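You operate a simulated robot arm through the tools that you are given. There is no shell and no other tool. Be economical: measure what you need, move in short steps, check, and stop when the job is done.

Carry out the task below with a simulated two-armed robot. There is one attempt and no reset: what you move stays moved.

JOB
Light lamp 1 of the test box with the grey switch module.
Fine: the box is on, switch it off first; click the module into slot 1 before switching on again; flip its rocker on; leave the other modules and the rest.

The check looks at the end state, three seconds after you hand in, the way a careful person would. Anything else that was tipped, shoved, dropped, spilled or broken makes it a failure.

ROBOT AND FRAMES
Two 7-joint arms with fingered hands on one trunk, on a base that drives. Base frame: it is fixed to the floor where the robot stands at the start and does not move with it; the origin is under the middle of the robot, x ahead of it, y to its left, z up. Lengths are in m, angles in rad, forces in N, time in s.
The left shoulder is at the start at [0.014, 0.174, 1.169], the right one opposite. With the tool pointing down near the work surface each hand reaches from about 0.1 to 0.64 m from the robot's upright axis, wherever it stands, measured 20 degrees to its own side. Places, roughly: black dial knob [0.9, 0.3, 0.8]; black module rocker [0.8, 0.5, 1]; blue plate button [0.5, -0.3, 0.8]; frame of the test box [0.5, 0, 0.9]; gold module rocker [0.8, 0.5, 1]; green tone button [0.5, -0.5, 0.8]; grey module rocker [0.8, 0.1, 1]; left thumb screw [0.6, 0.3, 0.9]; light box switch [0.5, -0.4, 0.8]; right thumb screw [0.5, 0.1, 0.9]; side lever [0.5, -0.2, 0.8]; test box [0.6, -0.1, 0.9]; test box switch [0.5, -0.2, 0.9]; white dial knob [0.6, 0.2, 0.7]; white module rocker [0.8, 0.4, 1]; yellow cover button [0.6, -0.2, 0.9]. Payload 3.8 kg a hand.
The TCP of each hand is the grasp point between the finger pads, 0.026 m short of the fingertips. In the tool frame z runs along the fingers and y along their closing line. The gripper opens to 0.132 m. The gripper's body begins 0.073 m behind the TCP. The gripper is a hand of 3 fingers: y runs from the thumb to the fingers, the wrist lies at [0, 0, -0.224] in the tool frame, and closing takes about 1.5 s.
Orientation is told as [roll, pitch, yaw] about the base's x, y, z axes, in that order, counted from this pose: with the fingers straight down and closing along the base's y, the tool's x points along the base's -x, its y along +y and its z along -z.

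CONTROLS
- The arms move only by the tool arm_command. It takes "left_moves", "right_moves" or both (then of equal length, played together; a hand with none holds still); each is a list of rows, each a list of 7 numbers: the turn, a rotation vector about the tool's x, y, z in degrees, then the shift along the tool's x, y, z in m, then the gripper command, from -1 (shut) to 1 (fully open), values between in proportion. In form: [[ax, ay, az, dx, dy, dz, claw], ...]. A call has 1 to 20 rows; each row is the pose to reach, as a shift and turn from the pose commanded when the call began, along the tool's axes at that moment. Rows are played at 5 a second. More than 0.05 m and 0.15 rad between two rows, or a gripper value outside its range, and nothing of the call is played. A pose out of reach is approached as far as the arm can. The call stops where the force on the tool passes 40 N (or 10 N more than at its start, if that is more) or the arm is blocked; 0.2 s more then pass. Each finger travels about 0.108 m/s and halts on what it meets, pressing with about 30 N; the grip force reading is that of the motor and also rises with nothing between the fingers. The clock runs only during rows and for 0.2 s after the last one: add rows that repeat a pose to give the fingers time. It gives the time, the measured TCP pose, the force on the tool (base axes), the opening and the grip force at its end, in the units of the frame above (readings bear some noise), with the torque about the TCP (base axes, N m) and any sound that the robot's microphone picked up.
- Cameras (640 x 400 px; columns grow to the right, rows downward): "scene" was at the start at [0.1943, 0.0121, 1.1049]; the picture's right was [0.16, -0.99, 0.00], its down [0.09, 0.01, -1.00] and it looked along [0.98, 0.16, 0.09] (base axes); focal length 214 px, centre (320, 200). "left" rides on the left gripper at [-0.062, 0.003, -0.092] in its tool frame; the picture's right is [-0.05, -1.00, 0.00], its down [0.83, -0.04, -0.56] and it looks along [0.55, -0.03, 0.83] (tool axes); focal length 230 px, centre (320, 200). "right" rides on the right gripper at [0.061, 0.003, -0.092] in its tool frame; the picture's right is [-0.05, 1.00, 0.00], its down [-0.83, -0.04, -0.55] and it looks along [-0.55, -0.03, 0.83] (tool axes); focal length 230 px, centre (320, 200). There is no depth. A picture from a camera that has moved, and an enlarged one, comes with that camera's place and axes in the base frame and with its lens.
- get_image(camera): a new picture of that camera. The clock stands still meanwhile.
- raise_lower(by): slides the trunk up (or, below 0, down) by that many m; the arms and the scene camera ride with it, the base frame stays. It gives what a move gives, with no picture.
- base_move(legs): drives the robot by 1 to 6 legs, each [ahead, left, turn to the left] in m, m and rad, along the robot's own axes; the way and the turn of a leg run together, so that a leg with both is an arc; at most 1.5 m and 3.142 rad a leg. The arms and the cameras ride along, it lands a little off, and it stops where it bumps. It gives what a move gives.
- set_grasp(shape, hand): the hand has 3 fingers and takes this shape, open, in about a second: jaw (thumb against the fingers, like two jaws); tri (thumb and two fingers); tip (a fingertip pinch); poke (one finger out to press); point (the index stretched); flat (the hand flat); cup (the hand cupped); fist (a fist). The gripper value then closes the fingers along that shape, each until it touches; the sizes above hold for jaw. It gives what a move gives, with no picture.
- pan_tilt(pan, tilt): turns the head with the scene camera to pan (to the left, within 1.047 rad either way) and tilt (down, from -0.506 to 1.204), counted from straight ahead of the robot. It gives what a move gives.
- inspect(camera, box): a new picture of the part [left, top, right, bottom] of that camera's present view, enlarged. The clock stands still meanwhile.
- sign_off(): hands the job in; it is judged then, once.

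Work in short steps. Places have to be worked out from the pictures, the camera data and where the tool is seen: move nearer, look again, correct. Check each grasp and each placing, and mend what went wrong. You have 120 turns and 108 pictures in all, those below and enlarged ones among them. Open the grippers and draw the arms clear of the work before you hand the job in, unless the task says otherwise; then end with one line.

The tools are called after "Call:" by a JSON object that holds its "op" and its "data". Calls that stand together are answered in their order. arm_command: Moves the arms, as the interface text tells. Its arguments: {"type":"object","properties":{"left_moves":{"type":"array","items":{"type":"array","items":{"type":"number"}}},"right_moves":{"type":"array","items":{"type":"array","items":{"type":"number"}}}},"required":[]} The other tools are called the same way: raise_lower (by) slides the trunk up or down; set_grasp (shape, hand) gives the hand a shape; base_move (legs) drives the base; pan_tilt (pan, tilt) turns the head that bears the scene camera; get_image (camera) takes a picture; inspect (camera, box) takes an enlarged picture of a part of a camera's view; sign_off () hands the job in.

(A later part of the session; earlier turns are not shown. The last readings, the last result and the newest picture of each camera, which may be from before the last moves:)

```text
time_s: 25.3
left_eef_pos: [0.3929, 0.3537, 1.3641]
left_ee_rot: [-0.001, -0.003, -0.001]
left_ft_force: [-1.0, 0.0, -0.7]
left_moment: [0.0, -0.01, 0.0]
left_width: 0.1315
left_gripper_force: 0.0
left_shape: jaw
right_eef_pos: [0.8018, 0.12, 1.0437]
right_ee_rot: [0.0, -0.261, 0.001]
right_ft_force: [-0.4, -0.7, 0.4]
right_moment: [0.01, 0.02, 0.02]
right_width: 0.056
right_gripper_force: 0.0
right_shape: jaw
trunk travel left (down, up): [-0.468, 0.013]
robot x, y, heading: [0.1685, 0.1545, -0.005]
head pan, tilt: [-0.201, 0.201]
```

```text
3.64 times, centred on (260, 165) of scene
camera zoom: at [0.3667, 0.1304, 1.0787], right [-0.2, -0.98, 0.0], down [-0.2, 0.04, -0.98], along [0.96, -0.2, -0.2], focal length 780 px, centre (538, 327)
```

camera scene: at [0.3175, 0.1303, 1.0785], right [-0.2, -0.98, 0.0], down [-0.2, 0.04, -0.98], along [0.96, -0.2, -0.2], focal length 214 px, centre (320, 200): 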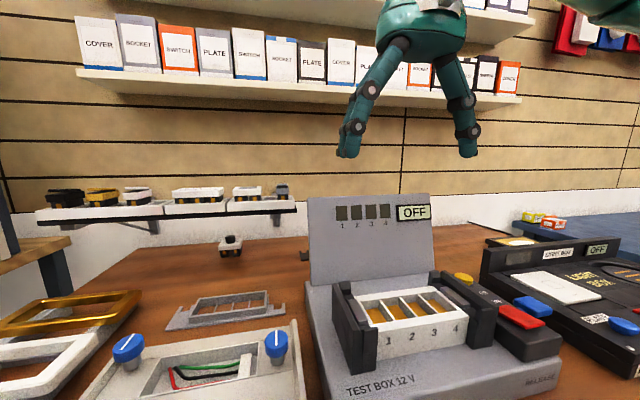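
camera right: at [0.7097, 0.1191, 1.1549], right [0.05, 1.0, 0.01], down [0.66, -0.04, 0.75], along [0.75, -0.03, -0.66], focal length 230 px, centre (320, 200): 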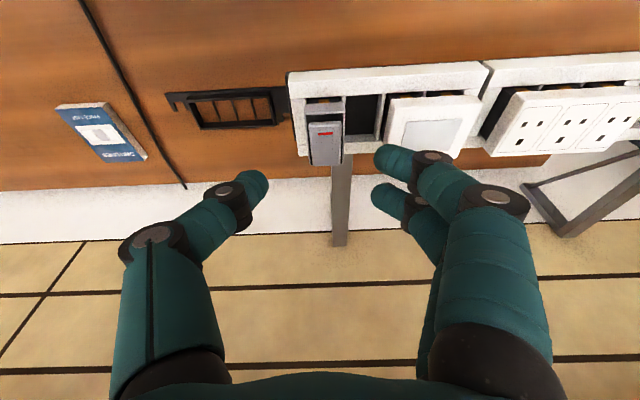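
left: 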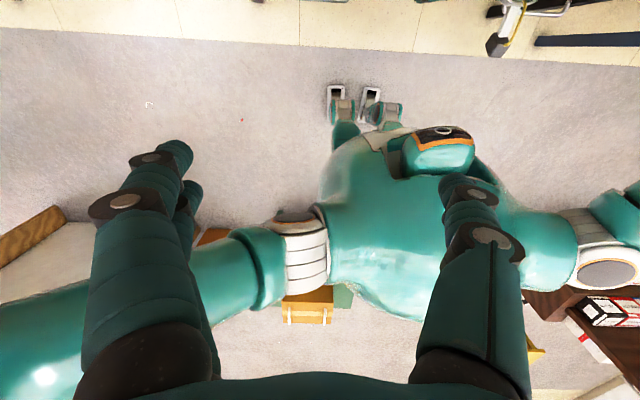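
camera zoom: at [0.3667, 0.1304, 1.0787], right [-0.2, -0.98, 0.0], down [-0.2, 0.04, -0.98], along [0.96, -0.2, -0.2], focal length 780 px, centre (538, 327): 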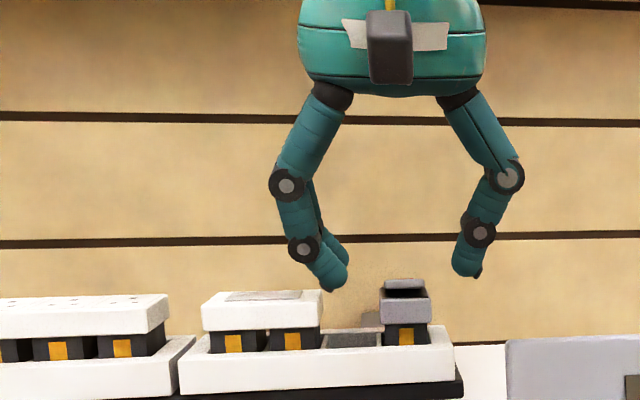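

The finger is close to the white module's edge, so I narrow the opening to 0.040 m before descending further.

Call:
{"op": "arm_command", "data": {"right_moves": [[0, 0, 0, 0, 0.0, 0.0, -0.39], [0, 0, 0, 0, 0.0, 0.0, -0.39], [0, 0, 0, 0, 0.0, 0.008, -0.39], [0, 0, 0, 0, 0.0, 0.016, -0.39], [0, 0, 0, 0, 0.0, 0.016, -0.39]]}}

Call:
{"op": "inspect", "data": {"camera": "right", "box": [200, 80, 440, 260]}}

Call:
{"op": "inspect", "data": {"camera": "scene", "box": [200, 130, 340, 220]}}

```text
time_s: 26.5
left_eef_pos: [0.3939, 0.3534, 1.3646]
left_ee_rot: [-0.001, 0.001, -0.001]
left_ft_force: [-0.2, 0.0, 0.1]
left_moment: [-0.03, 0.0, 0.05]
left_width: 0.1319
left_gripper_force: 0.0
left_shape: jaw
right_eef_pos: [0.8063, 0.1215, 1.0285]
right_ee_rot: [-0.001, -0.262, -0.002]
right_ft_force: [0.0, 0.8, -0.2]
right_moment: [-0.01, 0.02, 0.0]
right_width: 0.0411
right_gripper_force: 0.0
right_shape: jaw
trunk travel left (down, up): [-0.468, 0.013]
robot x, y, heading: [0.1663, 0.1506, -0.001]
head pan, tilt: [-0.201, 0.201]
```

```text
2.22 times, centred on (320, 170) of right
camera zoom: at [0.7213, 0.1248, 1.1026], right [0.05, 1.0, 0.01], down [0.66, -0.04, 0.75], along [0.75, -0.03, -0.66], focal length 511 px, centre (320, 267)
```

zoom: 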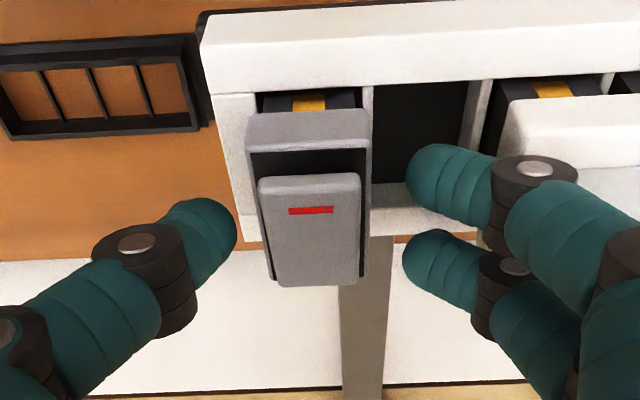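

```text
4.44 times, centred on (270, 175) of scene
camera zoom: at [0.3669, 0.1303, 1.0786], right [-0.2, -0.98, 0.0], down [-0.2, 0.04, -0.98], along [0.96, -0.2, -0.2], focal length 953 px, centre (542, 311)
```

zoom: 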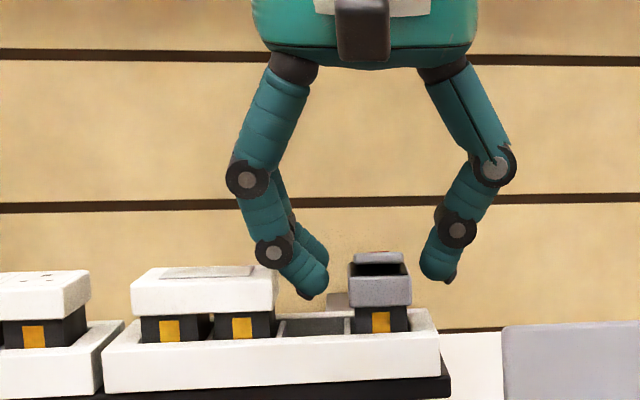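

Centred needs -0.003 in y; then the last 6 mm down and I close on the cap.

Call:
{"op": "arm_command", "data": {"right_moves": [[0, 0, 0, 0, -0.003, 0.0, -0.39], [0, 0, 0, 0, -0.003, 0.006, -0.39], [0, 0, 0, 0, -0.003, 0.006, -0.5], [0, 0, 0, 0, -0.003, 0.006, -0.6], [0, 0, 0, 0, -0.003, 0.006, -0.7], [0, 0, 0, 0, -0.003, 0.006, -0.8], [0, 0, 0, 0, -0.003, 0.006, -1], [0, 0, 0, 0, -0.003, 0.006, -1], [0, 0, 0, 0, -0.003, 0.006, -1]]}}

Call:
{"op": "inspect", "data": {"camera": "right", "box": [200, 80, 440, 260]}}

Call:
{"op": "inspect", "data": {"camera": "scene", "box": [200, 130, 340, 220]}}

```text
time_s: 28.5
left_eef_pos: [0.3948, 0.3535, 1.3636]
left_ee_rot: [-0.002, -0.001, -0.001]
left_ft_force: [0.3, 0.9, 1.1]
left_moment: [0.0, 0.01, 0.01]
left_width: 0.132
left_gripper_force: 0.1
left_shape: jaw
right_eef_pos: [0.8075, 0.1177, 1.0228]
right_ee_rot: [0.0, -0.264, -0.003]
right_ft_force: [-0.3, -0.1, 0.3]
right_moment: [0.02, 0.02, 0.01]
right_width: 0.0222
right_gripper_force: 30.0
right_shape: jaw
trunk travel left (down, up): [-0.468, 0.013]
robot x, y, heading: [0.1679, 0.1496, -0.002]
head pan, tilt: [-0.201, 0.201]
```

```text
2.22 times, centred on (320, 170) of right
camera zoom: at [0.723, 0.122, 1.0965], right [0.05, 1.0, 0.01], down [0.66, -0.04, 0.75], along [0.75, -0.03, -0.66], focal length 511 px, centre (320, 267)
```

zoom: 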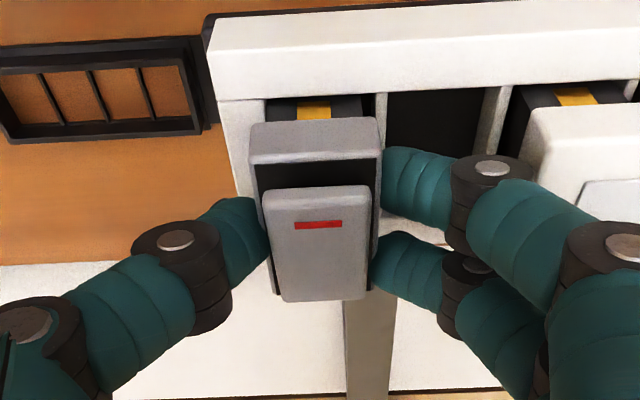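

```text
4.44 times, centred on (270, 175) of scene
camera zoom: at [0.367, 0.1303, 1.0786], right [-0.2, -0.98, 0.0], down [-0.2, 0.04, -0.98], along [0.96, -0.2, -0.2], focal length 953 px, centre (542, 311)
```

zoom: 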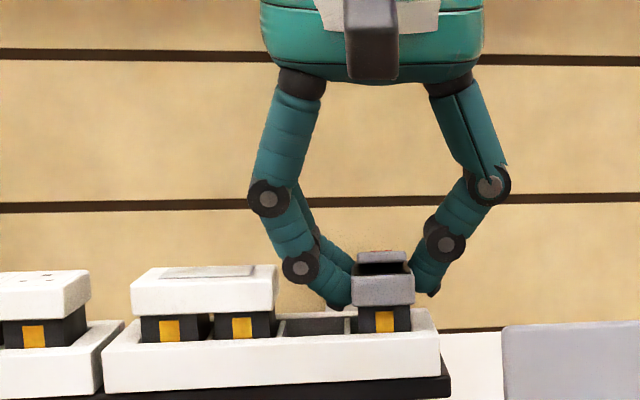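

Gripped with 30 N at the cap. I lift straight up slowly and check.

Call:
{"op": "arm_command", "data": {"right_moves": [[0, 0, 0, 0.0026, 0, -0.0097, -1], [0, 0, 0, 0.0052, 0, -0.0193, -1], [0, 0, 0, 0.0104, 0, -0.0386, -1], [0, 0, 0, 0.0155, 0, -0.058, -1], [0, 0, 0, 0.0155, 0, -0.058, -1]]}}

Call:
{"op": "inspect", "data": {"camera": "scene", "box": [180, 110, 340, 220]}}

```text
time_s: 29.7
left_eef_pos: [0.3937, 0.3533, 1.3634]
left_ee_rot: [-0.004, -0.001, -0.002]
left_ft_force: [0.3, -0.5, 0.0]
left_moment: [-0.01, -0.03, 0.0]
left_width: 0.1318
left_gripper_force: 0.2
left_shape: jaw
right_eef_pos: [0.7776, 0.1166, 1.0746]
right_ee_rot: [0.0, -0.263, 0.0]
right_ft_force: [1.3, 0.1, 0.2]
right_moment: [0.01, -0.04, -0.01]
right_width: 0.0225
right_gripper_force: 30.0
right_shape: jaw
trunk travel left (down, up): [-0.468, 0.013]
robot x, y, heading: [0.17, 0.1523, 0.001]
head pan, tilt: [-0.201, 0.201]
```

```text
3.64 times, centred on (260, 165) of scene
camera zoom: at [0.3671, 0.1303, 1.0785], right [-0.2, -0.98, 0.0], down [-0.2, 0.04, -0.98], along [0.96, -0.2, -0.2], focal length 780 px, centre (538, 327)
```

zoom: 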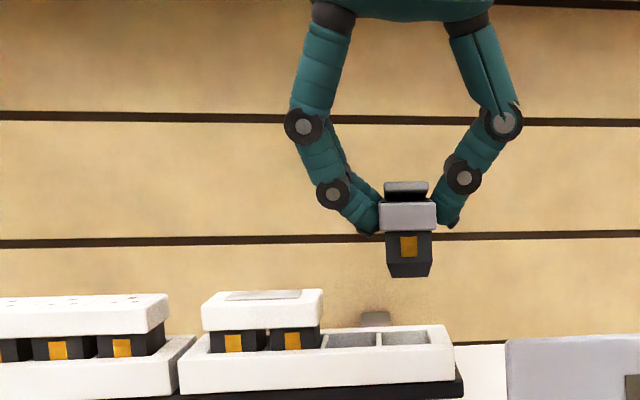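

Module lifted cleanly. I carry it back, raise, and return the tool to vertical, hovering beyond the frame so the camera can see slot 1.

Call:
{"op": "arm_command", "data": {"right_moves": [[0, 0, 0, 0.02, 0, -0.03, -1], [0, 0, 0, 0.05, -0.01, -0.06, -1], [0, 3, 0, 0.08, -0.03, -0.08, -1], [0, 6, 0, 0.11, -0.05, -0.08, -1], [0, 9, 0, 0.135, -0.07, -0.08, -1], [0, 12, 0, 0.155, -0.087, -0.08, -1], [0, 15.1, 0, 0.163, -0.1, -0.08, -1], [0, 15.1, 0, 0.163, -0.1, -0.08, -1]]}}

Call:
{"op": "pan_tilt", "data": {"pan": -0.5, "tilt": 0.5}}

Call:
{"op": "get_image", "data": {"camera": "right"}}

Call:
{"op": "get_image", "data": {"camera": "scene"}}

```text
time_s: 31.5
left_eef_pos: [0.3938, 0.3536, 1.3632]
left_ee_rot: [-0.002, 0.0, 0.0]
left_ft_force: [0.3, 0.5, 0.1]
left_moment: [0.01, 0.03, -0.01]
left_width: 0.1319
left_gripper_force: 0.0
left_shape: jaw
right_eef_pos: [0.5975, 0.0182, 1.1091]
right_ee_rot: [0.0, 0.001, -0.001]
right_ft_force: [0.2, -0.3, -0.9]
right_moment: [0.0, 0.02, 0.03]
right_width: 0.0223
right_gripper_force: 30.1
right_shape: jaw
trunk travel left (down, up): [-0.468, 0.013]
robot x, y, heading: [0.1678, 0.1508, -0.003]
head pan, tilt: [-0.201, 0.201]
```

```text
time_s: 32.3
left_eef_pos: [0.3925, 0.3532, 1.3636]
left_ee_rot: [-0.001, 0.001, -0.003]
left_ft_force: [-0.1, -0.7, -0.1]
left_moment: [0.04, -0.01, 0.02]
left_width: 0.1318
left_gripper_force: 0.0
left_shape: jaw
right_eef_pos: [0.5974, 0.0178, 1.1103]
right_ee_rot: [0.001, 0.0, -0.002]
right_ft_force: [-0.5, -0.9, -0.7]
right_moment: [0.0, 0.02, 0.01]
right_width: 0.0225
right_gripper_force: 29.9
right_shape: jaw
trunk travel left (down, up): [-0.468, 0.013]
robot x, y, heading: [0.1676, 0.1484, -0.0]
head pan, tilt: [-0.499, 0.499]
```

```text
66 pictures are left
camera right: at [0.5358, 0.022, 1.2028], right [0.05, 1.0, 0.0], down [0.83, -0.04, 0.56], along [0.55, -0.03, -0.83], focal length 230 px, centre (320, 200)
```

right: 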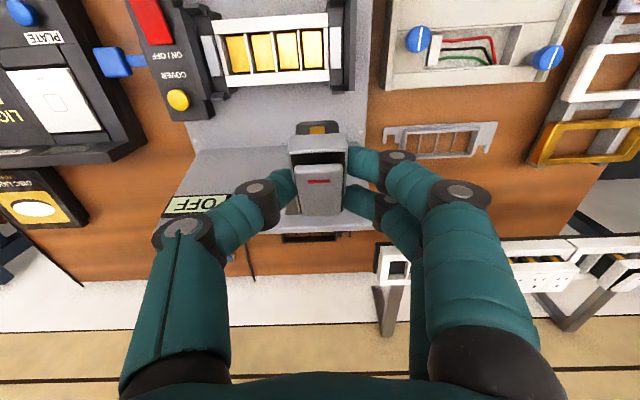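

```text
65 pictures are left
camera scene: at [0.3556, 0.1054, 1.051], right [-0.48, -0.88, 0.0], down [-0.42, 0.23, -0.88], along [0.77, -0.42, -0.48], focal length 214 px, centre (320, 200)
```

scene: 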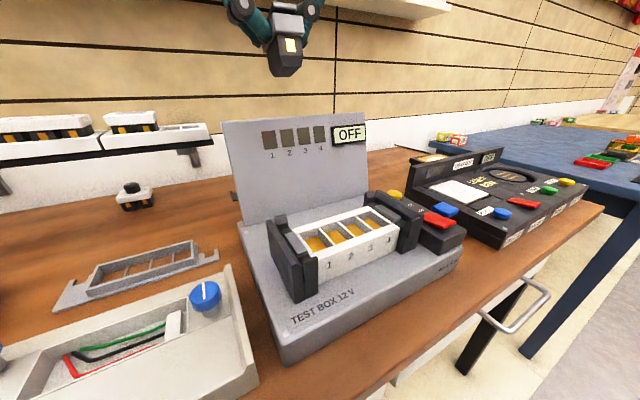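

I zoom in on slot 1 in both cameras and on the held module.

Call:
{"op": "inspect", "data": {"camera": "right", "box": [200, 0, 380, 112]}}

Call:
{"op": "inspect", "data": {"camera": "scene", "box": [260, 190, 420, 300]}}

Call:
{"op": "inspect", "data": {"camera": "right", "box": [250, 100, 400, 230]}}

```text
3.56 times, centred on (290, 56) of right
camera zoom: at [0.5358, 0.022, 1.2028], right [0.05, 1.0, 0.0], down [0.83, -0.04, 0.56], along [0.55, -0.03, -0.83], focal length 818 px, centre (427, 712)
```

zoom: 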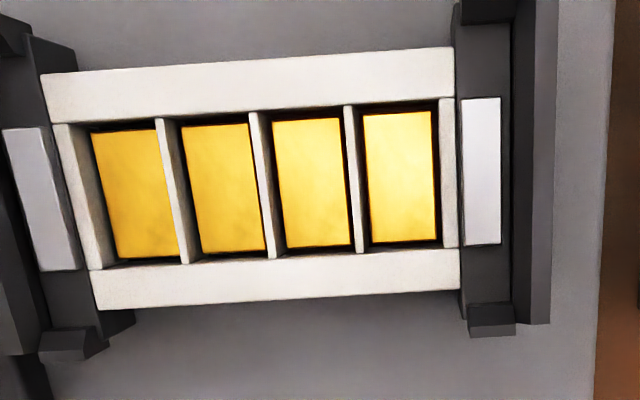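

```text
3.64 times, centred on (340, 245) of scene
camera zoom: at [0.3556, 0.1054, 1.051], right [-0.48, -0.88, 0.0], down [-0.42, 0.23, -0.88], along [0.77, -0.42, -0.48], focal length 780 px, centre (247, 36)
```

zoom: 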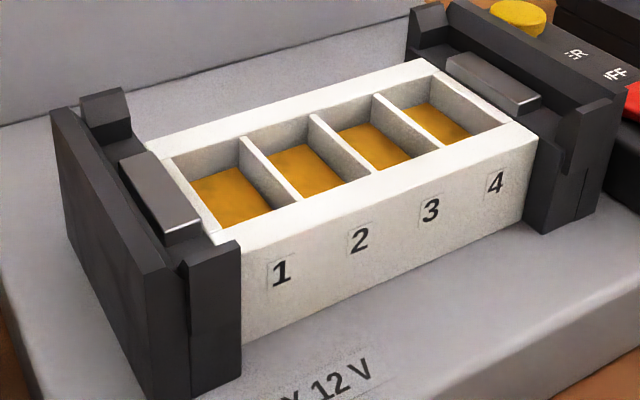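

```text
3.08 times, centred on (325, 165) of right
camera zoom: at [0.5358, 0.022, 1.2028], right [0.05, 1.0, 0.0], down [0.83, -0.04, 0.56], along [0.55, -0.03, -0.83], focal length 708 px, centre (305, 308)
```

zoom: 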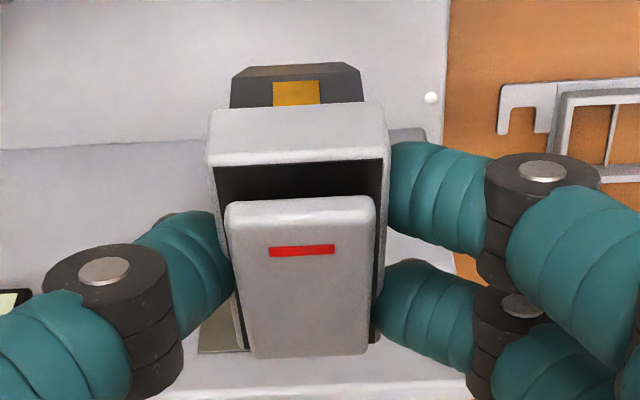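

Slot 1 top centre works out to about [0.538, 0.0124, 0.882]. The module was gripped with the hand tilted 15°, so I restore that tilt and hover over slot 1 at TCP ≈[0.5345, 0.0116, 0.96].

Call:
{"op": "arm_command", "data": {"right_moves": [[0, -5, 0, 0.03, -0.003, 0.02, -1], [0, -10, 0, 0.06, -0.0064, 0.04, -1], [0, -15.05, 0, 0.063, -0.0064, 0.07, -1], [0, -15.05, 0, 0.063, -0.0064, 0.1, -1], [0, -15.05, 0, 0.063, -0.0064, 0.13, -1], [0, -15.05, 0, 0.063, -0.0064, 0.148, -1], [0, -15.05, 0, 0.063, -0.0064, 0.148, -1]]}}

Call:
{"op": "inspect", "data": {"camera": "scene", "box": [240, 130, 440, 300]}}

Call:
{"op": "inspect", "data": {"camera": "right", "box": [220, 60, 420, 240]}}

```text
time_s: 33.9
left_eef_pos: [0.3941, 0.353, 1.3634]
left_ee_rot: [-0.003, 0.0, -0.001]
left_ft_force: [0.2, -0.1, 0.0]
left_moment: [-0.01, -0.02, -0.01]
left_width: 0.1318
left_gripper_force: 0.1
left_shape: jaw
right_eef_pos: [0.5361, 0.0121, 0.9623]
right_ee_rot: [0.001, -0.264, -0.002]
right_ft_force: [0.4, 0.7, -0.3]
right_moment: [0.01, -0.01, -0.02]
right_width: 0.0225
right_gripper_force: 29.8
right_shape: jaw
trunk travel left (down, up): [-0.468, 0.013]
robot x, y, heading: [0.1673, 0.1516, 0.005]
head pan, tilt: [-0.499, 0.499]
```

```text
2.35 times, centred on (340, 215) of scene
camera zoom: at [0.3555, 0.1054, 1.0509], right [-0.48, -0.88, 0.0], down [-0.42, 0.23, -0.88], along [0.77, -0.42, -0.48], focal length 505 px, centre (273, 165)
```

zoom: 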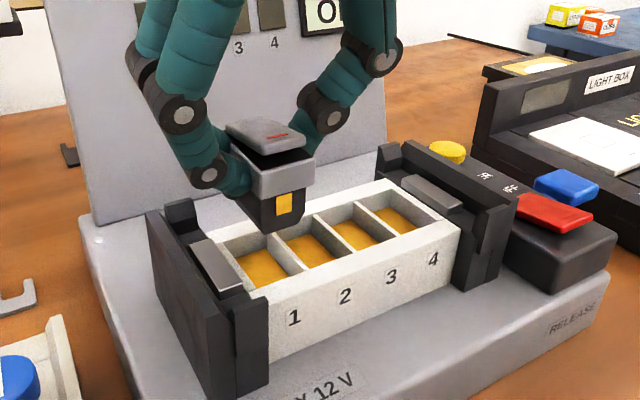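

```text
2.22 times, centred on (320, 150) of right
camera zoom: at [0.4513, 0.0157, 1.0352], right [0.05, 1.0, 0.01], down [0.66, -0.04, 0.75], along [0.75, -0.03, -0.66], focal length 511 px, centre (320, 311)
```

zoom: 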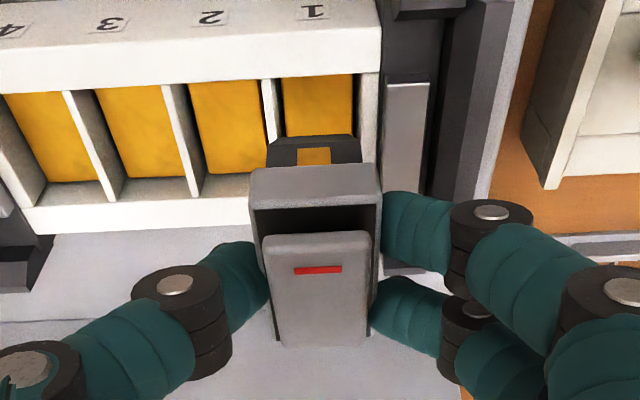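

Alignment is nearly right: the module must shift about -0.002 in x and +0.001 in y. I apply that and lower to just above the slot.

Call:
{"op": "arm_command", "data": {"right_moves": [[0, 0, 0, 0.0035, 0.0008, 0.01, -1], [0, 0, 0, 0.0075, 0.0008, 0.0207, -1], [0, 0, 0, 0.0075, 0.0008, 0.0207, -1]]}}

Call:
{"op": "inspect", "data": {"camera": "scene", "box": [260, 170, 400, 290]}}

Call:
{"op": "inspect", "data": {"camera": "right", "box": [250, 70, 400, 210]}}

```text
time_s: 34.7
left_eef_pos: [0.3946, 0.3536, 1.3642]
left_ee_rot: [-0.003, 0.0, -0.001]
left_ft_force: [1.3, 0.3, -0.6]
left_moment: [0.01, 0.02, 0.0]
left_width: 0.1318
left_gripper_force: 0.2
left_shape: jaw
right_eef_pos: [0.5341, 0.0141, 0.9406]
right_ee_rot: [0.0, -0.261, -0.001]
right_ft_force: [-0.5, -0.1, -0.3]
right_moment: [0.02, 0.0, 0.03]
right_width: 0.0224
right_gripper_force: 29.9
right_shape: jaw
trunk travel left (down, up): [-0.468, 0.013]
robot x, y, heading: [0.1683, 0.1511, 0.003]
head pan, tilt: [-0.499, 0.499]
```

```text
3.33 times, centred on (330, 230) of scene
camera zoom: at [0.3555, 0.1054, 1.0509], right [-0.48, -0.88, 0.0], down [-0.42, 0.23, -0.88], along [0.77, -0.42, -0.48], focal length 715 px, centre (287, 100)
```

zoom: 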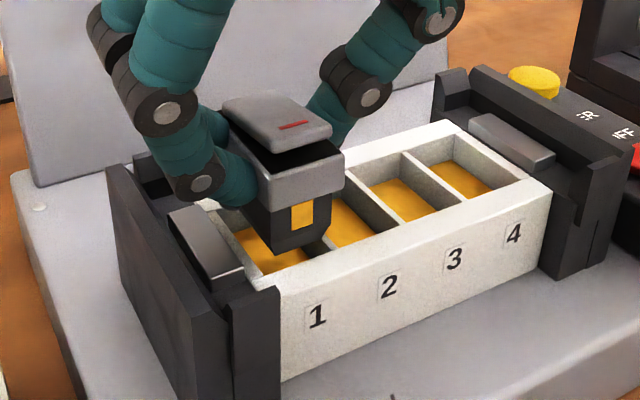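

```text
2.86 times, centred on (325, 140) of right
camera zoom: at [0.4494, 0.0166, 1.0136], right [0.05, 1.0, 0.01], down [0.66, -0.04, 0.75], along [0.75, -0.03, -0.66], focal length 657 px, centre (306, 371)
```

zoom: 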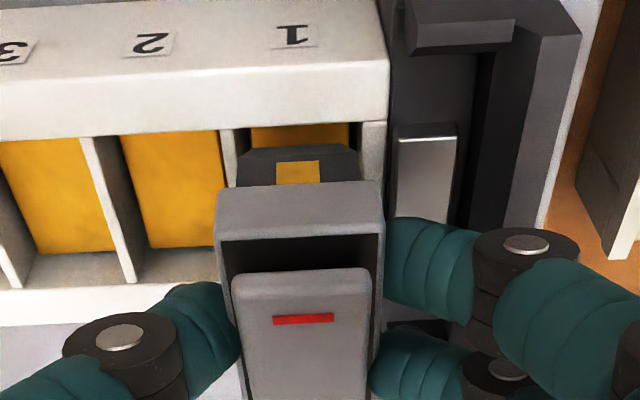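

Body is centred over slot 1 with ~2 mm margins. I lower it 15 mm into the slot, just short of the fingers meeting the hook.

Call:
{"op": "arm_command", "data": {"right_moves": [[0, 0, 0, 0.0013, 0, 0.0048, -1], [0, 0, 0, 0.0026, 0, 0.0097, -1], [0, 0, 0, 0.0039, 0, 0.0142, -1], [0, 0, 0, 0.0039, 0, 0.0142, -1]]}}

Call:
{"op": "inspect", "data": {"camera": "scene", "box": [260, 170, 400, 290]}}

Call:
{"op": "inspect", "data": {"camera": "right", "box": [250, 70, 400, 210]}}

```text
time_s: 35.7
left_eef_pos: [0.3953, 0.354, 1.3644]
left_ee_rot: [-0.002, -0.001, 0.0]
left_ft_force: [1.3, -0.1, 0.9]
left_moment: [-0.01, -0.01, 0.02]
left_width: 0.1324
left_gripper_force: 0.1
left_shape: jaw
right_eef_pos: [0.5354, 0.0123, 0.9254]
right_ee_rot: [0.0, -0.262, -0.002]
right_ft_force: [4.0, -0.3, 0.7]
right_moment: [-0.04, -0.12, 0.02]
right_width: 0.0225
right_gripper_force: 29.7
right_shape: jaw
trunk travel left (down, up): [-0.468, 0.013]
robot x, y, heading: [0.1646, 0.1461, -0.006]
head pan, tilt: [-0.499, 0.499]
```

```text
3.33 times, centred on (330, 230) of scene
camera zoom: at [0.3558, 0.1054, 1.0509], right [-0.48, -0.88, 0.0], down [-0.42, 0.23, -0.88], along [0.77, -0.42, -0.48], focal length 715 px, centre (287, 100)
```

zoom: 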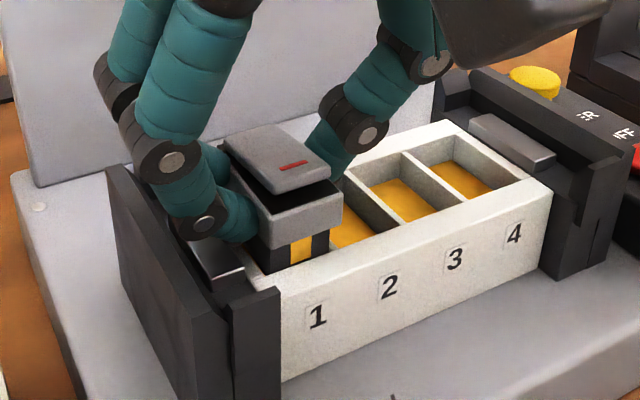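

```text
2.86 times, centred on (325, 140) of right
camera zoom: at [0.4498, 0.0166, 0.9985], right [0.05, 1.0, 0.01], down [0.66, -0.04, 0.75], along [0.75, -0.03, -0.66], focal length 657 px, centre (306, 371)
```

zoom: 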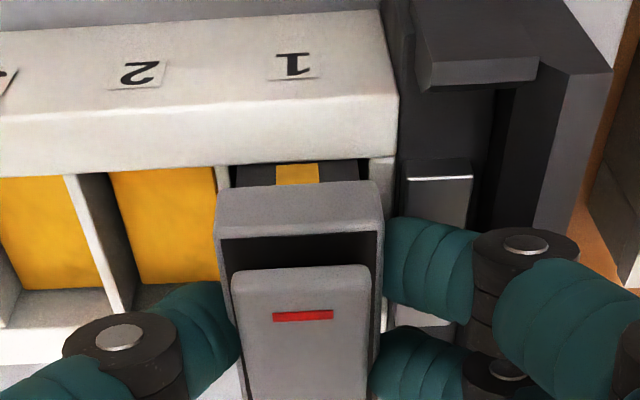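

Module is entering the slot; a 4 N push in +x says the front wall is touched, so I shift +0.001 in x and go 3 mm further.

Call:
{"op": "arm_command", "data": {"right_moves": [[0, 0, 0, -0.001, 0, 0.0, -1], [0, 0, 0, -0.0006, 0, 0.0017, -1], [0, 0, 0, -0.0002, 0, 0.0031, -1], [0, 0, 0, -0.0002, 0, 0.0031, -1]]}}

Call:
{"op": "inspect", "data": {"camera": "scene", "box": [270, 190, 350, 260]}}

```text
time_s: 36.7
left_eef_pos: [0.3955, 0.3533, 1.3637]
left_ee_rot: [-0.002, 0.0, -0.001]
left_ft_force: [-0.7, 0.1, -0.7]
left_moment: [-0.01, 0.03, 0.01]
left_width: 0.1323
left_gripper_force: 0.0
left_shape: jaw
right_eef_pos: [0.5355, 0.0111, 0.9225]
right_ee_rot: [0.0, -0.264, -0.001]
right_ft_force: [1.7, -0.3, 1.1]
right_moment: [-0.03, -0.03, 0.01]
right_width: 0.0224
right_gripper_force: 29.4
right_shape: jaw
trunk travel left (down, up): [-0.468, 0.013]
robot x, y, heading: [0.1637, 0.1477, 0.001]
head pan, tilt: [-0.499, 0.499]
```

```text
5.71 times, centred on (310, 225) of scene
camera zoom: at [0.3557, 0.1054, 1.0509], right [-0.48, -0.88, 0.0], down [-0.42, 0.23, -0.88], along [0.77, -0.42, -0.48], focal length 1226 px, centre (377, 57)
```

zoom: 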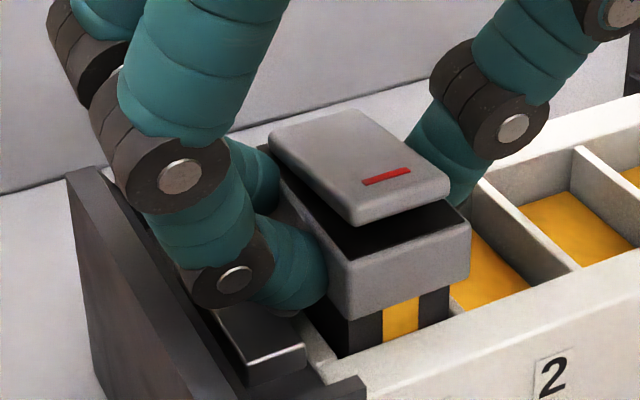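

Finger still has some room above the hook; I inch 3 mm further, watching the force.

Call:
{"op": "arm_command", "data": {"right_moves": [[0, 0, 0, -0.0001, 0, 0.001, -1], [0, 0, 0, 0.0003, 0, 0.002, -1], [0, 0, 0, 0.0004, 0, 0.003, -1], [0, 0, 0, 0.0004, 0, 0.003, -1]]}}

Call:
{"op": "inspect", "data": {"camera": "scene", "box": [270, 190, 350, 260]}}

```text
time_s: 37.7
left_eef_pos: [0.3936, 0.3529, 1.3642]
left_ee_rot: [0.0, 0.0, -0.002]
left_ft_force: [-0.4, 0.5, -0.2]
left_moment: [-0.02, 0.0, -0.02]
left_width: 0.1317
left_gripper_force: 0.1
left_shape: jaw
right_eef_pos: [0.5361, 0.0121, 0.9187]
right_ee_rot: [0.0, -0.263, -0.001]
right_ft_force: [2.0, 0.2, 2.6]
right_moment: [0.04, -0.05, 0.02]
right_width: 0.0225
right_gripper_force: 30.1
right_shape: jaw
trunk travel left (down, up): [-0.468, 0.013]
robot x, y, heading: [0.1697, 0.1515, 0.001]
head pan, tilt: [-0.499, 0.499]
```

```text
5.71 times, centred on (310, 225) of scene
camera zoom: at [0.3556, 0.1054, 1.051], right [-0.48, -0.88, 0.0], down [-0.42, 0.23, -0.88], along [0.77, -0.42, -0.48], focal length 1226 px, centre (377, 57)
```

zoom: 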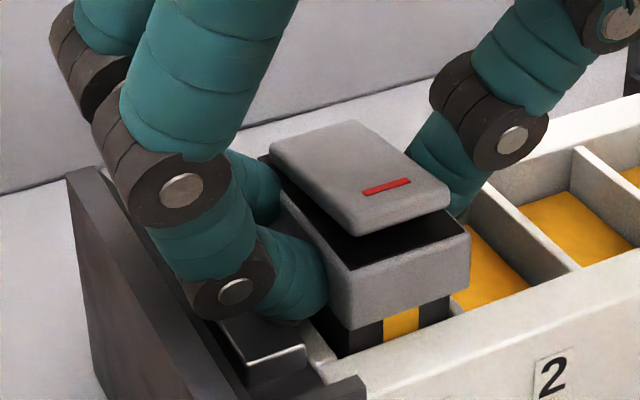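

Body is roughly 15 mm deep in the slot. I release gently, rise, then retreat and look.

Call:
{"op": "arm_command", "data": {"right_moves": [[0, 0, 0, 0, 0, 0, -0.6], [0, 0, 0, 0, 0, 0, -0.52], [0, 0, 0, 0, 0, 0, -0.5], [0, 0, 0, 0.002, 0, -0.007, -0.45], [0, 0, 0, 0, 0, -0.02, -0.4], [0, 0, 0, 0, 0, -0.05, -0.4], [0, 0, 0, 0, 0, -0.09, -0.4], [0, 0, 0, 0, 0, -0.12, -0.4]]}}

Call:
{"op": "inspect", "data": {"camera": "scene", "box": [260, 170, 400, 290]}}

Call:
{"op": "inspect", "data": {"camera": "right", "box": [220, 60, 420, 220]}}

```text
time_s: 39.5
left_eef_pos: [0.394, 0.3532, 1.3639]
left_ee_rot: [-0.001, -0.001, 0.0]
left_ft_force: [-0.6, 0.3, -0.1]
left_moment: [0.0, -0.02, 0.0]
left_width: 0.1318
left_gripper_force: 0.0
left_shape: jaw
right_eef_pos: [0.5051, 0.0123, 1.037]
right_ee_rot: [-0.001, -0.261, -0.001]
right_ft_force: [0.0, -0.2, 0.1]
right_moment: [0.02, -0.01, -0.03]
right_width: 0.0392
right_gripper_force: 0.0
right_shape: jaw
trunk travel left (down, up): [-0.468, 0.013]
robot x, y, heading: [0.1697, 0.1508, -0.0]
head pan, tilt: [-0.499, 0.499]
```

```text
3.33 times, centred on (330, 230) of scene
camera zoom: at [0.3553, 0.1055, 1.051], right [-0.48, -0.88, 0.0], down [-0.42, 0.23, -0.88], along [0.77, -0.42, -0.48], focal length 715 px, centre (287, 100)
```

zoom: 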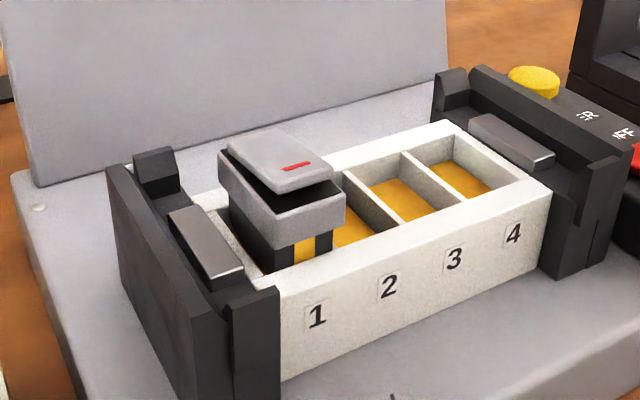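

```text
2.50 times, centred on (320, 140) of right
camera zoom: at [0.4193, 0.0171, 1.1092], right [0.05, 1.0, 0.01], down [0.66, -0.04, 0.75], along [0.75, -0.03, -0.66], focal length 575 px, centre (320, 350)
```

zoom: 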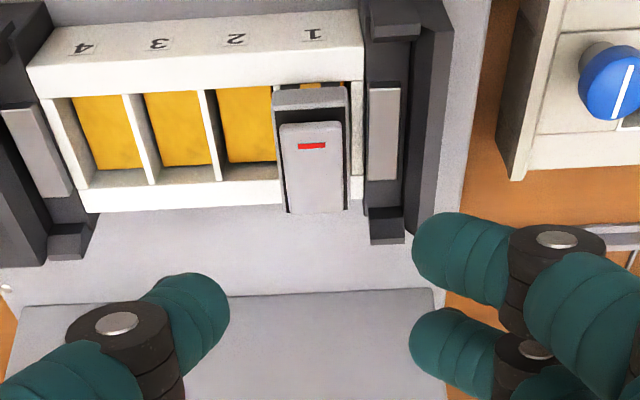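

The module stands level in slot 1, not yet seated. I switch to poke, make the tool vertical, and hover over the module's centre.

Call:
{"op": "set_grasp", "data": {"hand": "right", "shape": "poke"}}

Call:
{"op": "arm_command", "data": {"right_moves": [[0, 5, 0, -0.005, 0, 0.01, 1], [0, 10, 0, -0.0097, 0, 0.03, 1], [0, 15.1, 0, -0.0097, 0, 0.05, 1], [0, 15.1, 0, -0.0097, 0, 0.0824, 1], [0, 15.1, 0, -0.0097, 0, 0.0824, 1]]}}

Call:
{"op": "inspect", "data": {"camera": "scene", "box": [240, 130, 400, 290]}}

Call:
{"op": "inspect", "data": {"camera": "right", "box": [220, 60, 420, 220]}}

```text
time_s: 40.4
left_eef_pos: [0.3935, 0.3526, 1.3634]
left_ee_rot: [-0.002, 0.001, 0.0]
left_ft_force: [-0.5, 0.3, 0.2]
left_moment: [0.01, 0.0, -0.01]
left_width: 0.132
left_gripper_force: 0.0
left_shape: jaw
right_eef_pos: [0.505, 0.0127, 1.0347]
right_ee_rot: [0.0, -0.263, -0.001]
right_ft_force: [-0.5, -0.4, -0.1]
right_moment: [0.0, -0.06, -0.01]
right_width: 0.0001
right_gripper_force: 0.0
right_shape: poke
trunk travel left (down, up): [-0.468, 0.013]
robot x, y, heading: [0.167, 0.1534, 0.0]
head pan, tilt: [-0.499, 0.499]
```

```text
time_s: 41.6
left_eef_pos: [0.3944, 0.3529, 1.3641]
left_ee_rot: [-0.003, -0.002, -0.003]
left_ft_force: [0.0, 0.4, -1.1]
left_moment: [0.04, 0.01, 0.0]
left_width: 0.1319
left_gripper_force: 0.0
left_shape: jaw
right_eef_pos: [0.5357, 0.0133, 0.9581]
right_ee_rot: [-0.001, 0.002, -0.002]
right_ft_force: [-0.3, -0.4, 0.3]
right_moment: [0.0, -0.01, 0.01]
right_width: 0.0
right_gripper_force: 0.0
right_shape: poke
trunk travel left (down, up): [-0.468, 0.013]
robot x, y, heading: [0.1676, 0.1508, 0.006]
head pan, tilt: [-0.499, 0.499]
```

```text
2.50 times, centred on (320, 210) of scene
camera zoom: at [0.3554, 0.1055, 1.051], right [-0.48, -0.88, 0.0], down [-0.42, 0.23, -0.88], along [0.77, -0.42, -0.48], focal length 536 px, centre (320, 175)
```

zoom: 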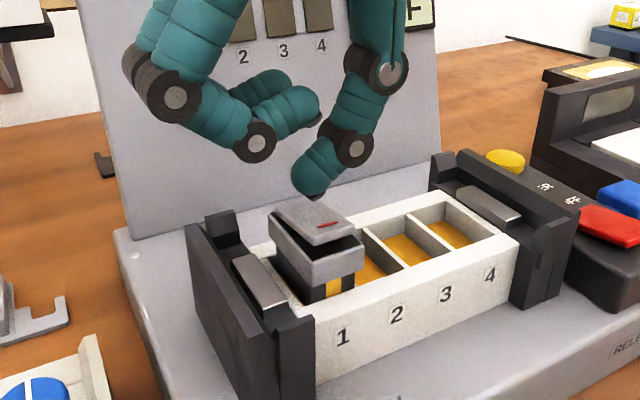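

```text
2.50 times, centred on (320, 140) of right
camera zoom: at [0.4726, 0.0172, 1.0509], right [0.05, 1.0, 0.0], down [0.83, -0.04, 0.55], along [0.55, -0.03, -0.83], focal length 575 px, centre (320, 350)
```

zoom: 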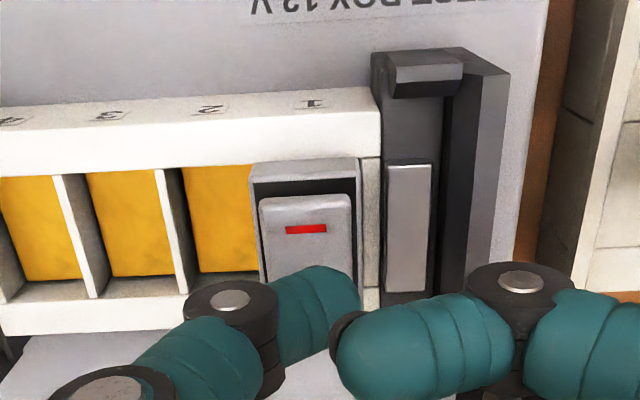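

Fingertip is above the module's centre. I press down in small steps, listening for the click.

Call:
{"op": "arm_command", "data": {"right_moves": [[0, 0, 0, 0, 0, 0.012, 1], [0, 0, 0, 0, 0, 0.02, 1], [0, 0, 0, 0, 0, 0.024, 1], [0, 0, 0, 0, 0, 0.028, 1], [0, 0, 0, 0, 0, 0.032, 1], [0, 0, 0, 0, 0, 0.036, 1], [0, 0, 0, 0, 0, 0.04, 1]]}}

Call:
{"op": "inspect", "data": {"camera": "scene", "box": [240, 130, 400, 290]}}

```text
time_s: 42.9
left_eef_pos: [0.3918, 0.3537, 1.3638]
left_ee_rot: [-0.002, -0.002, -0.001]
left_ft_force: [-0.4, 0.4, -0.9]
left_moment: [0.0, 0.01, 0.0]
left_width: 0.1319
left_gripper_force: 0.0
left_shape: jaw
right_eef_pos: [0.5355, 0.0109, 0.9319]
right_ee_rot: [0.001, -0.012, -0.002]
right_ft_force: [-6.1, -5.9, 31.0]
right_moment: [-0.03, -0.05, 0.0]
right_width: 0.0
right_gripper_force: 0.0
right_shape: poke
trunk travel left (down, up): [-0.468, 0.013]
robot x, y, heading: [0.1713, 0.1472, -0.004]
head pan, tilt: [-0.499, 0.499]
stopped in row 6 (right hand): the force on the tool passed its limit at 42 N (the readings are from after the stop); the commanded pose is now the measured one
```

```text
2.50 times, centred on (320, 210) of scene
camera zoom: at [0.3537, 0.1049, 1.0514], right [-0.48, -0.88, 0.0], down [-0.42, 0.23, -0.88], along [0.77, -0.42, -0.48], focal length 536 px, centre (320, 175)
```

zoom: 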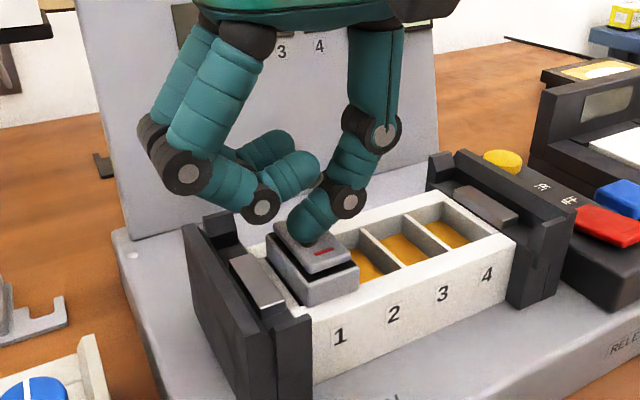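

Stopped at 42 N with the cap much lower, no click heard. I look closely for what is bearing the force.

Call:
{"op": "inspect", "data": {"camera": "scene", "box": [270, 180, 350, 260]}}

Call:
{"op": "inspect", "data": {"camera": "right", "box": [220, 60, 420, 220]}}

```text
5.00 times, centred on (310, 220) of scene
camera zoom: at [0.3537, 0.1049, 1.0514], right [-0.48, -0.88, 0.0], down [-0.42, 0.23, -0.88], along [0.77, -0.42, -0.48], focal length 1072 px, centre (370, 100)
```

zoom: 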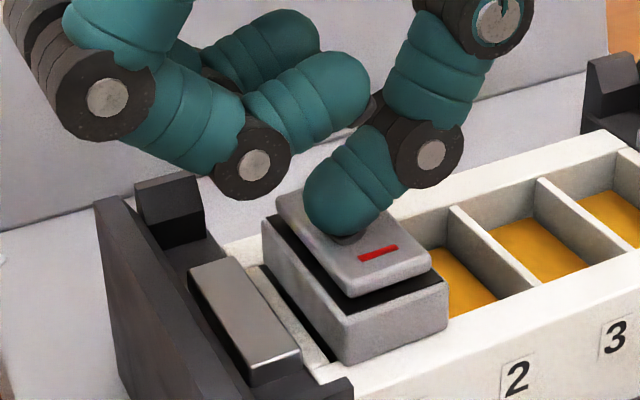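

```text
2.50 times, centred on (320, 140) of right
camera zoom: at [0.4719, 0.0154, 1.0231], right [0.05, 1.0, 0.0], down [0.82, -0.04, 0.56], along [0.56, -0.03, -0.83], focal length 575 px, centre (320, 350)
```

zoom: 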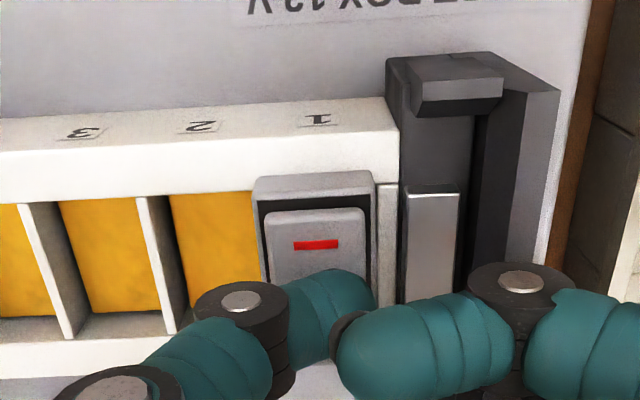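

Nothing but the module bears the force. I press on in small increments from here.

Call:
{"op": "arm_command", "data": {"right_moves": [[0, 0, 0, -0.002, 0, 0.001, 1], [0, 0, 0, -0.002, 0, 0.003, 1], [0, 0, 0, -0.002, 0, 0.005, 1], [0, 0, 0, -0.002, 0, 0.007, 1], [0, 0, 0, -0.002, 0, 0.009, 1]]}}

Call:
{"op": "inspect", "data": {"camera": "scene", "box": [270, 180, 350, 260]}}

```text
time_s: 43.9
left_eef_pos: [0.3921, 0.3542, 1.3641]
left_ee_rot: [-0.003, -0.003, -0.003]
left_ft_force: [-0.3, 0.4, 0.4]
left_moment: [-0.02, 0.01, -0.01]
left_width: 0.132
left_gripper_force: 0.1
left_shape: jaw
right_eef_pos: [0.5395, 0.0133, 0.9269]
right_ee_rot: [0.006, -0.017, -0.002]
right_ft_force: [-5.7, 0.4, 30.3]
right_moment: [0.23, 0.15, 0.04]
right_width: 0.0
right_gripper_force: 0.1
right_shape: poke
trunk travel left (down, up): [-0.468, 0.013]
robot x, y, heading: [0.1666, 0.1498, -0.004]
head pan, tilt: [-0.499, 0.499]
stopped in row 4 (right hand): the force on the tool passed its limit at 44 N (the readings are from after the stop); the commanded pose is now the measured one
```

```text
5.00 times, centred on (310, 220) of scene
camera zoom: at [0.3535, 0.1062, 1.0511], right [-0.48, -0.88, 0.0], down [-0.42, 0.23, -0.88], along [0.77, -0.42, -0.48], focal length 1072 px, centre (370, 100)
```

zoom: 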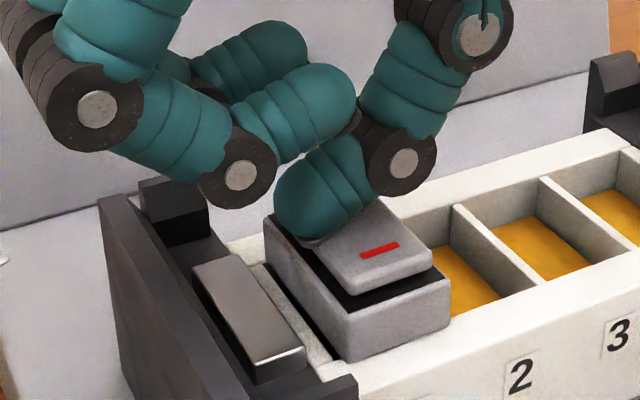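

The tip slid toward the back-left of the rocker. I lift off to see how the module sits.

Call:
{"op": "arm_command", "data": {"right_moves": [[0, 0, 0, 0, 0, -0.02, 1], [0, 0, 0, -0.03, 0, -0.06, 1], [0, 0, 0, -0.06, 0, -0.09, 1]]}}

Call:
{"op": "inspect", "data": {"camera": "scene", "box": [270, 180, 350, 260]}}

Call:
{"op": "inspect", "data": {"camera": "right", "box": [220, 0, 420, 160]}}

```text
time_s: 44.7
left_eef_pos: [0.3939, 0.3524, 1.3639]
left_ee_rot: [-0.001, -0.001, -0.001]
left_ft_force: [-0.4, -0.1, 0.0]
left_moment: [0.0, -0.02, 0.0]
left_width: 0.1318
left_gripper_force: 0.3
left_shape: jaw
right_eef_pos: [0.5988, 0.0109, 1.014]
right_ee_rot: [0.001, -0.008, -0.004]
right_ft_force: [-0.2, 0.5, 0.0]
right_moment: [-0.03, 0.03, 0.01]
right_width: 0.0
right_gripper_force: 0.2
right_shape: poke
trunk travel left (down, up): [-0.468, 0.013]
robot x, y, heading: [0.1677, 0.1496, 0.0]
head pan, tilt: [-0.499, 0.499]
```

```text
5.00 times, centred on (310, 220) of scene
camera zoom: at [0.3559, 0.1052, 1.0507], right [-0.48, -0.88, 0.0], down [-0.42, 0.23, -0.88], along [0.77, -0.42, -0.48], focal length 1072 px, centre (370, 100)
```

zoom: 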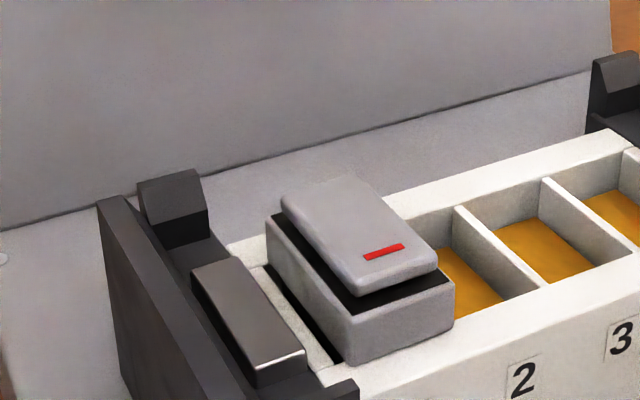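

```text
2.50 times, centred on (320, 80) of right
camera zoom: at [0.536, 0.0152, 1.1065], right [0.06, 1.0, 0.0], down [0.83, -0.05, 0.56], along [0.56, -0.03, -0.83], focal length 575 px, centre (320, 500)
```

zoom: 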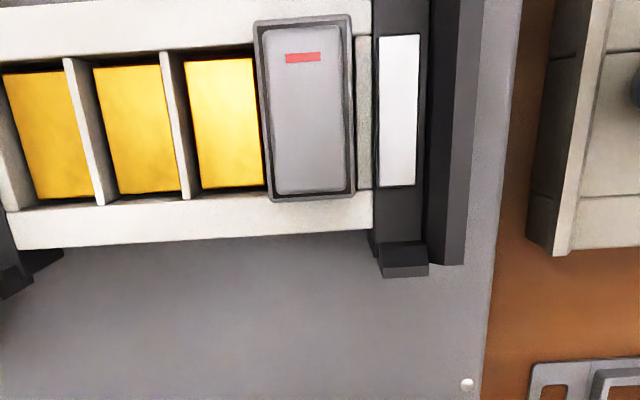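

I zoom tight to see whether the cap rests on the frame.

Call:
{"op": "inspect", "data": {"camera": "scene", "box": [300, 215, 340, 260]}}

Call:
{"op": "inspect", "data": {"camera": "right", "box": [290, 0, 350, 70]}}

```text
8.89 times, centred on (320, 238) of scene
camera zoom: at [0.3559, 0.1052, 1.0507], right [-0.48, -0.88, 0.0], down [-0.42, 0.23, -0.88], along [0.77, -0.42, -0.48], focal length 1906 px, centre (320, -133)
```

zoom: 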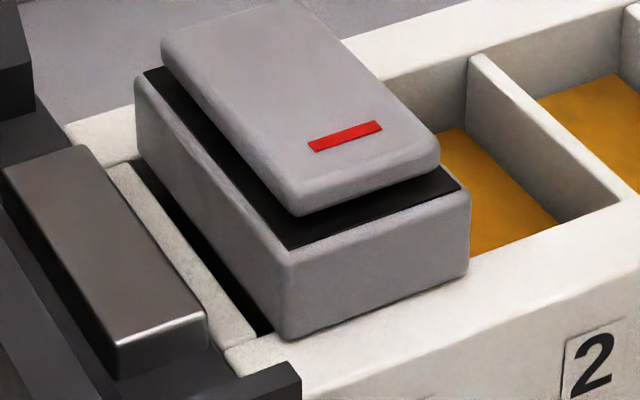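

```text
5.71 times, centred on (320, 35) of right
camera zoom: at [0.536, 0.0152, 1.1065], right [0.06, 1.0, 0.0], down [0.83, -0.05, 0.56], along [0.56, -0.03, -0.83], focal length 1315 px, centre (320, 1143)
```

zoom: 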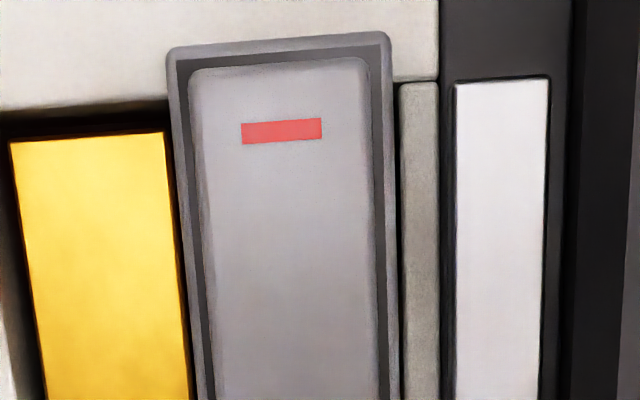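

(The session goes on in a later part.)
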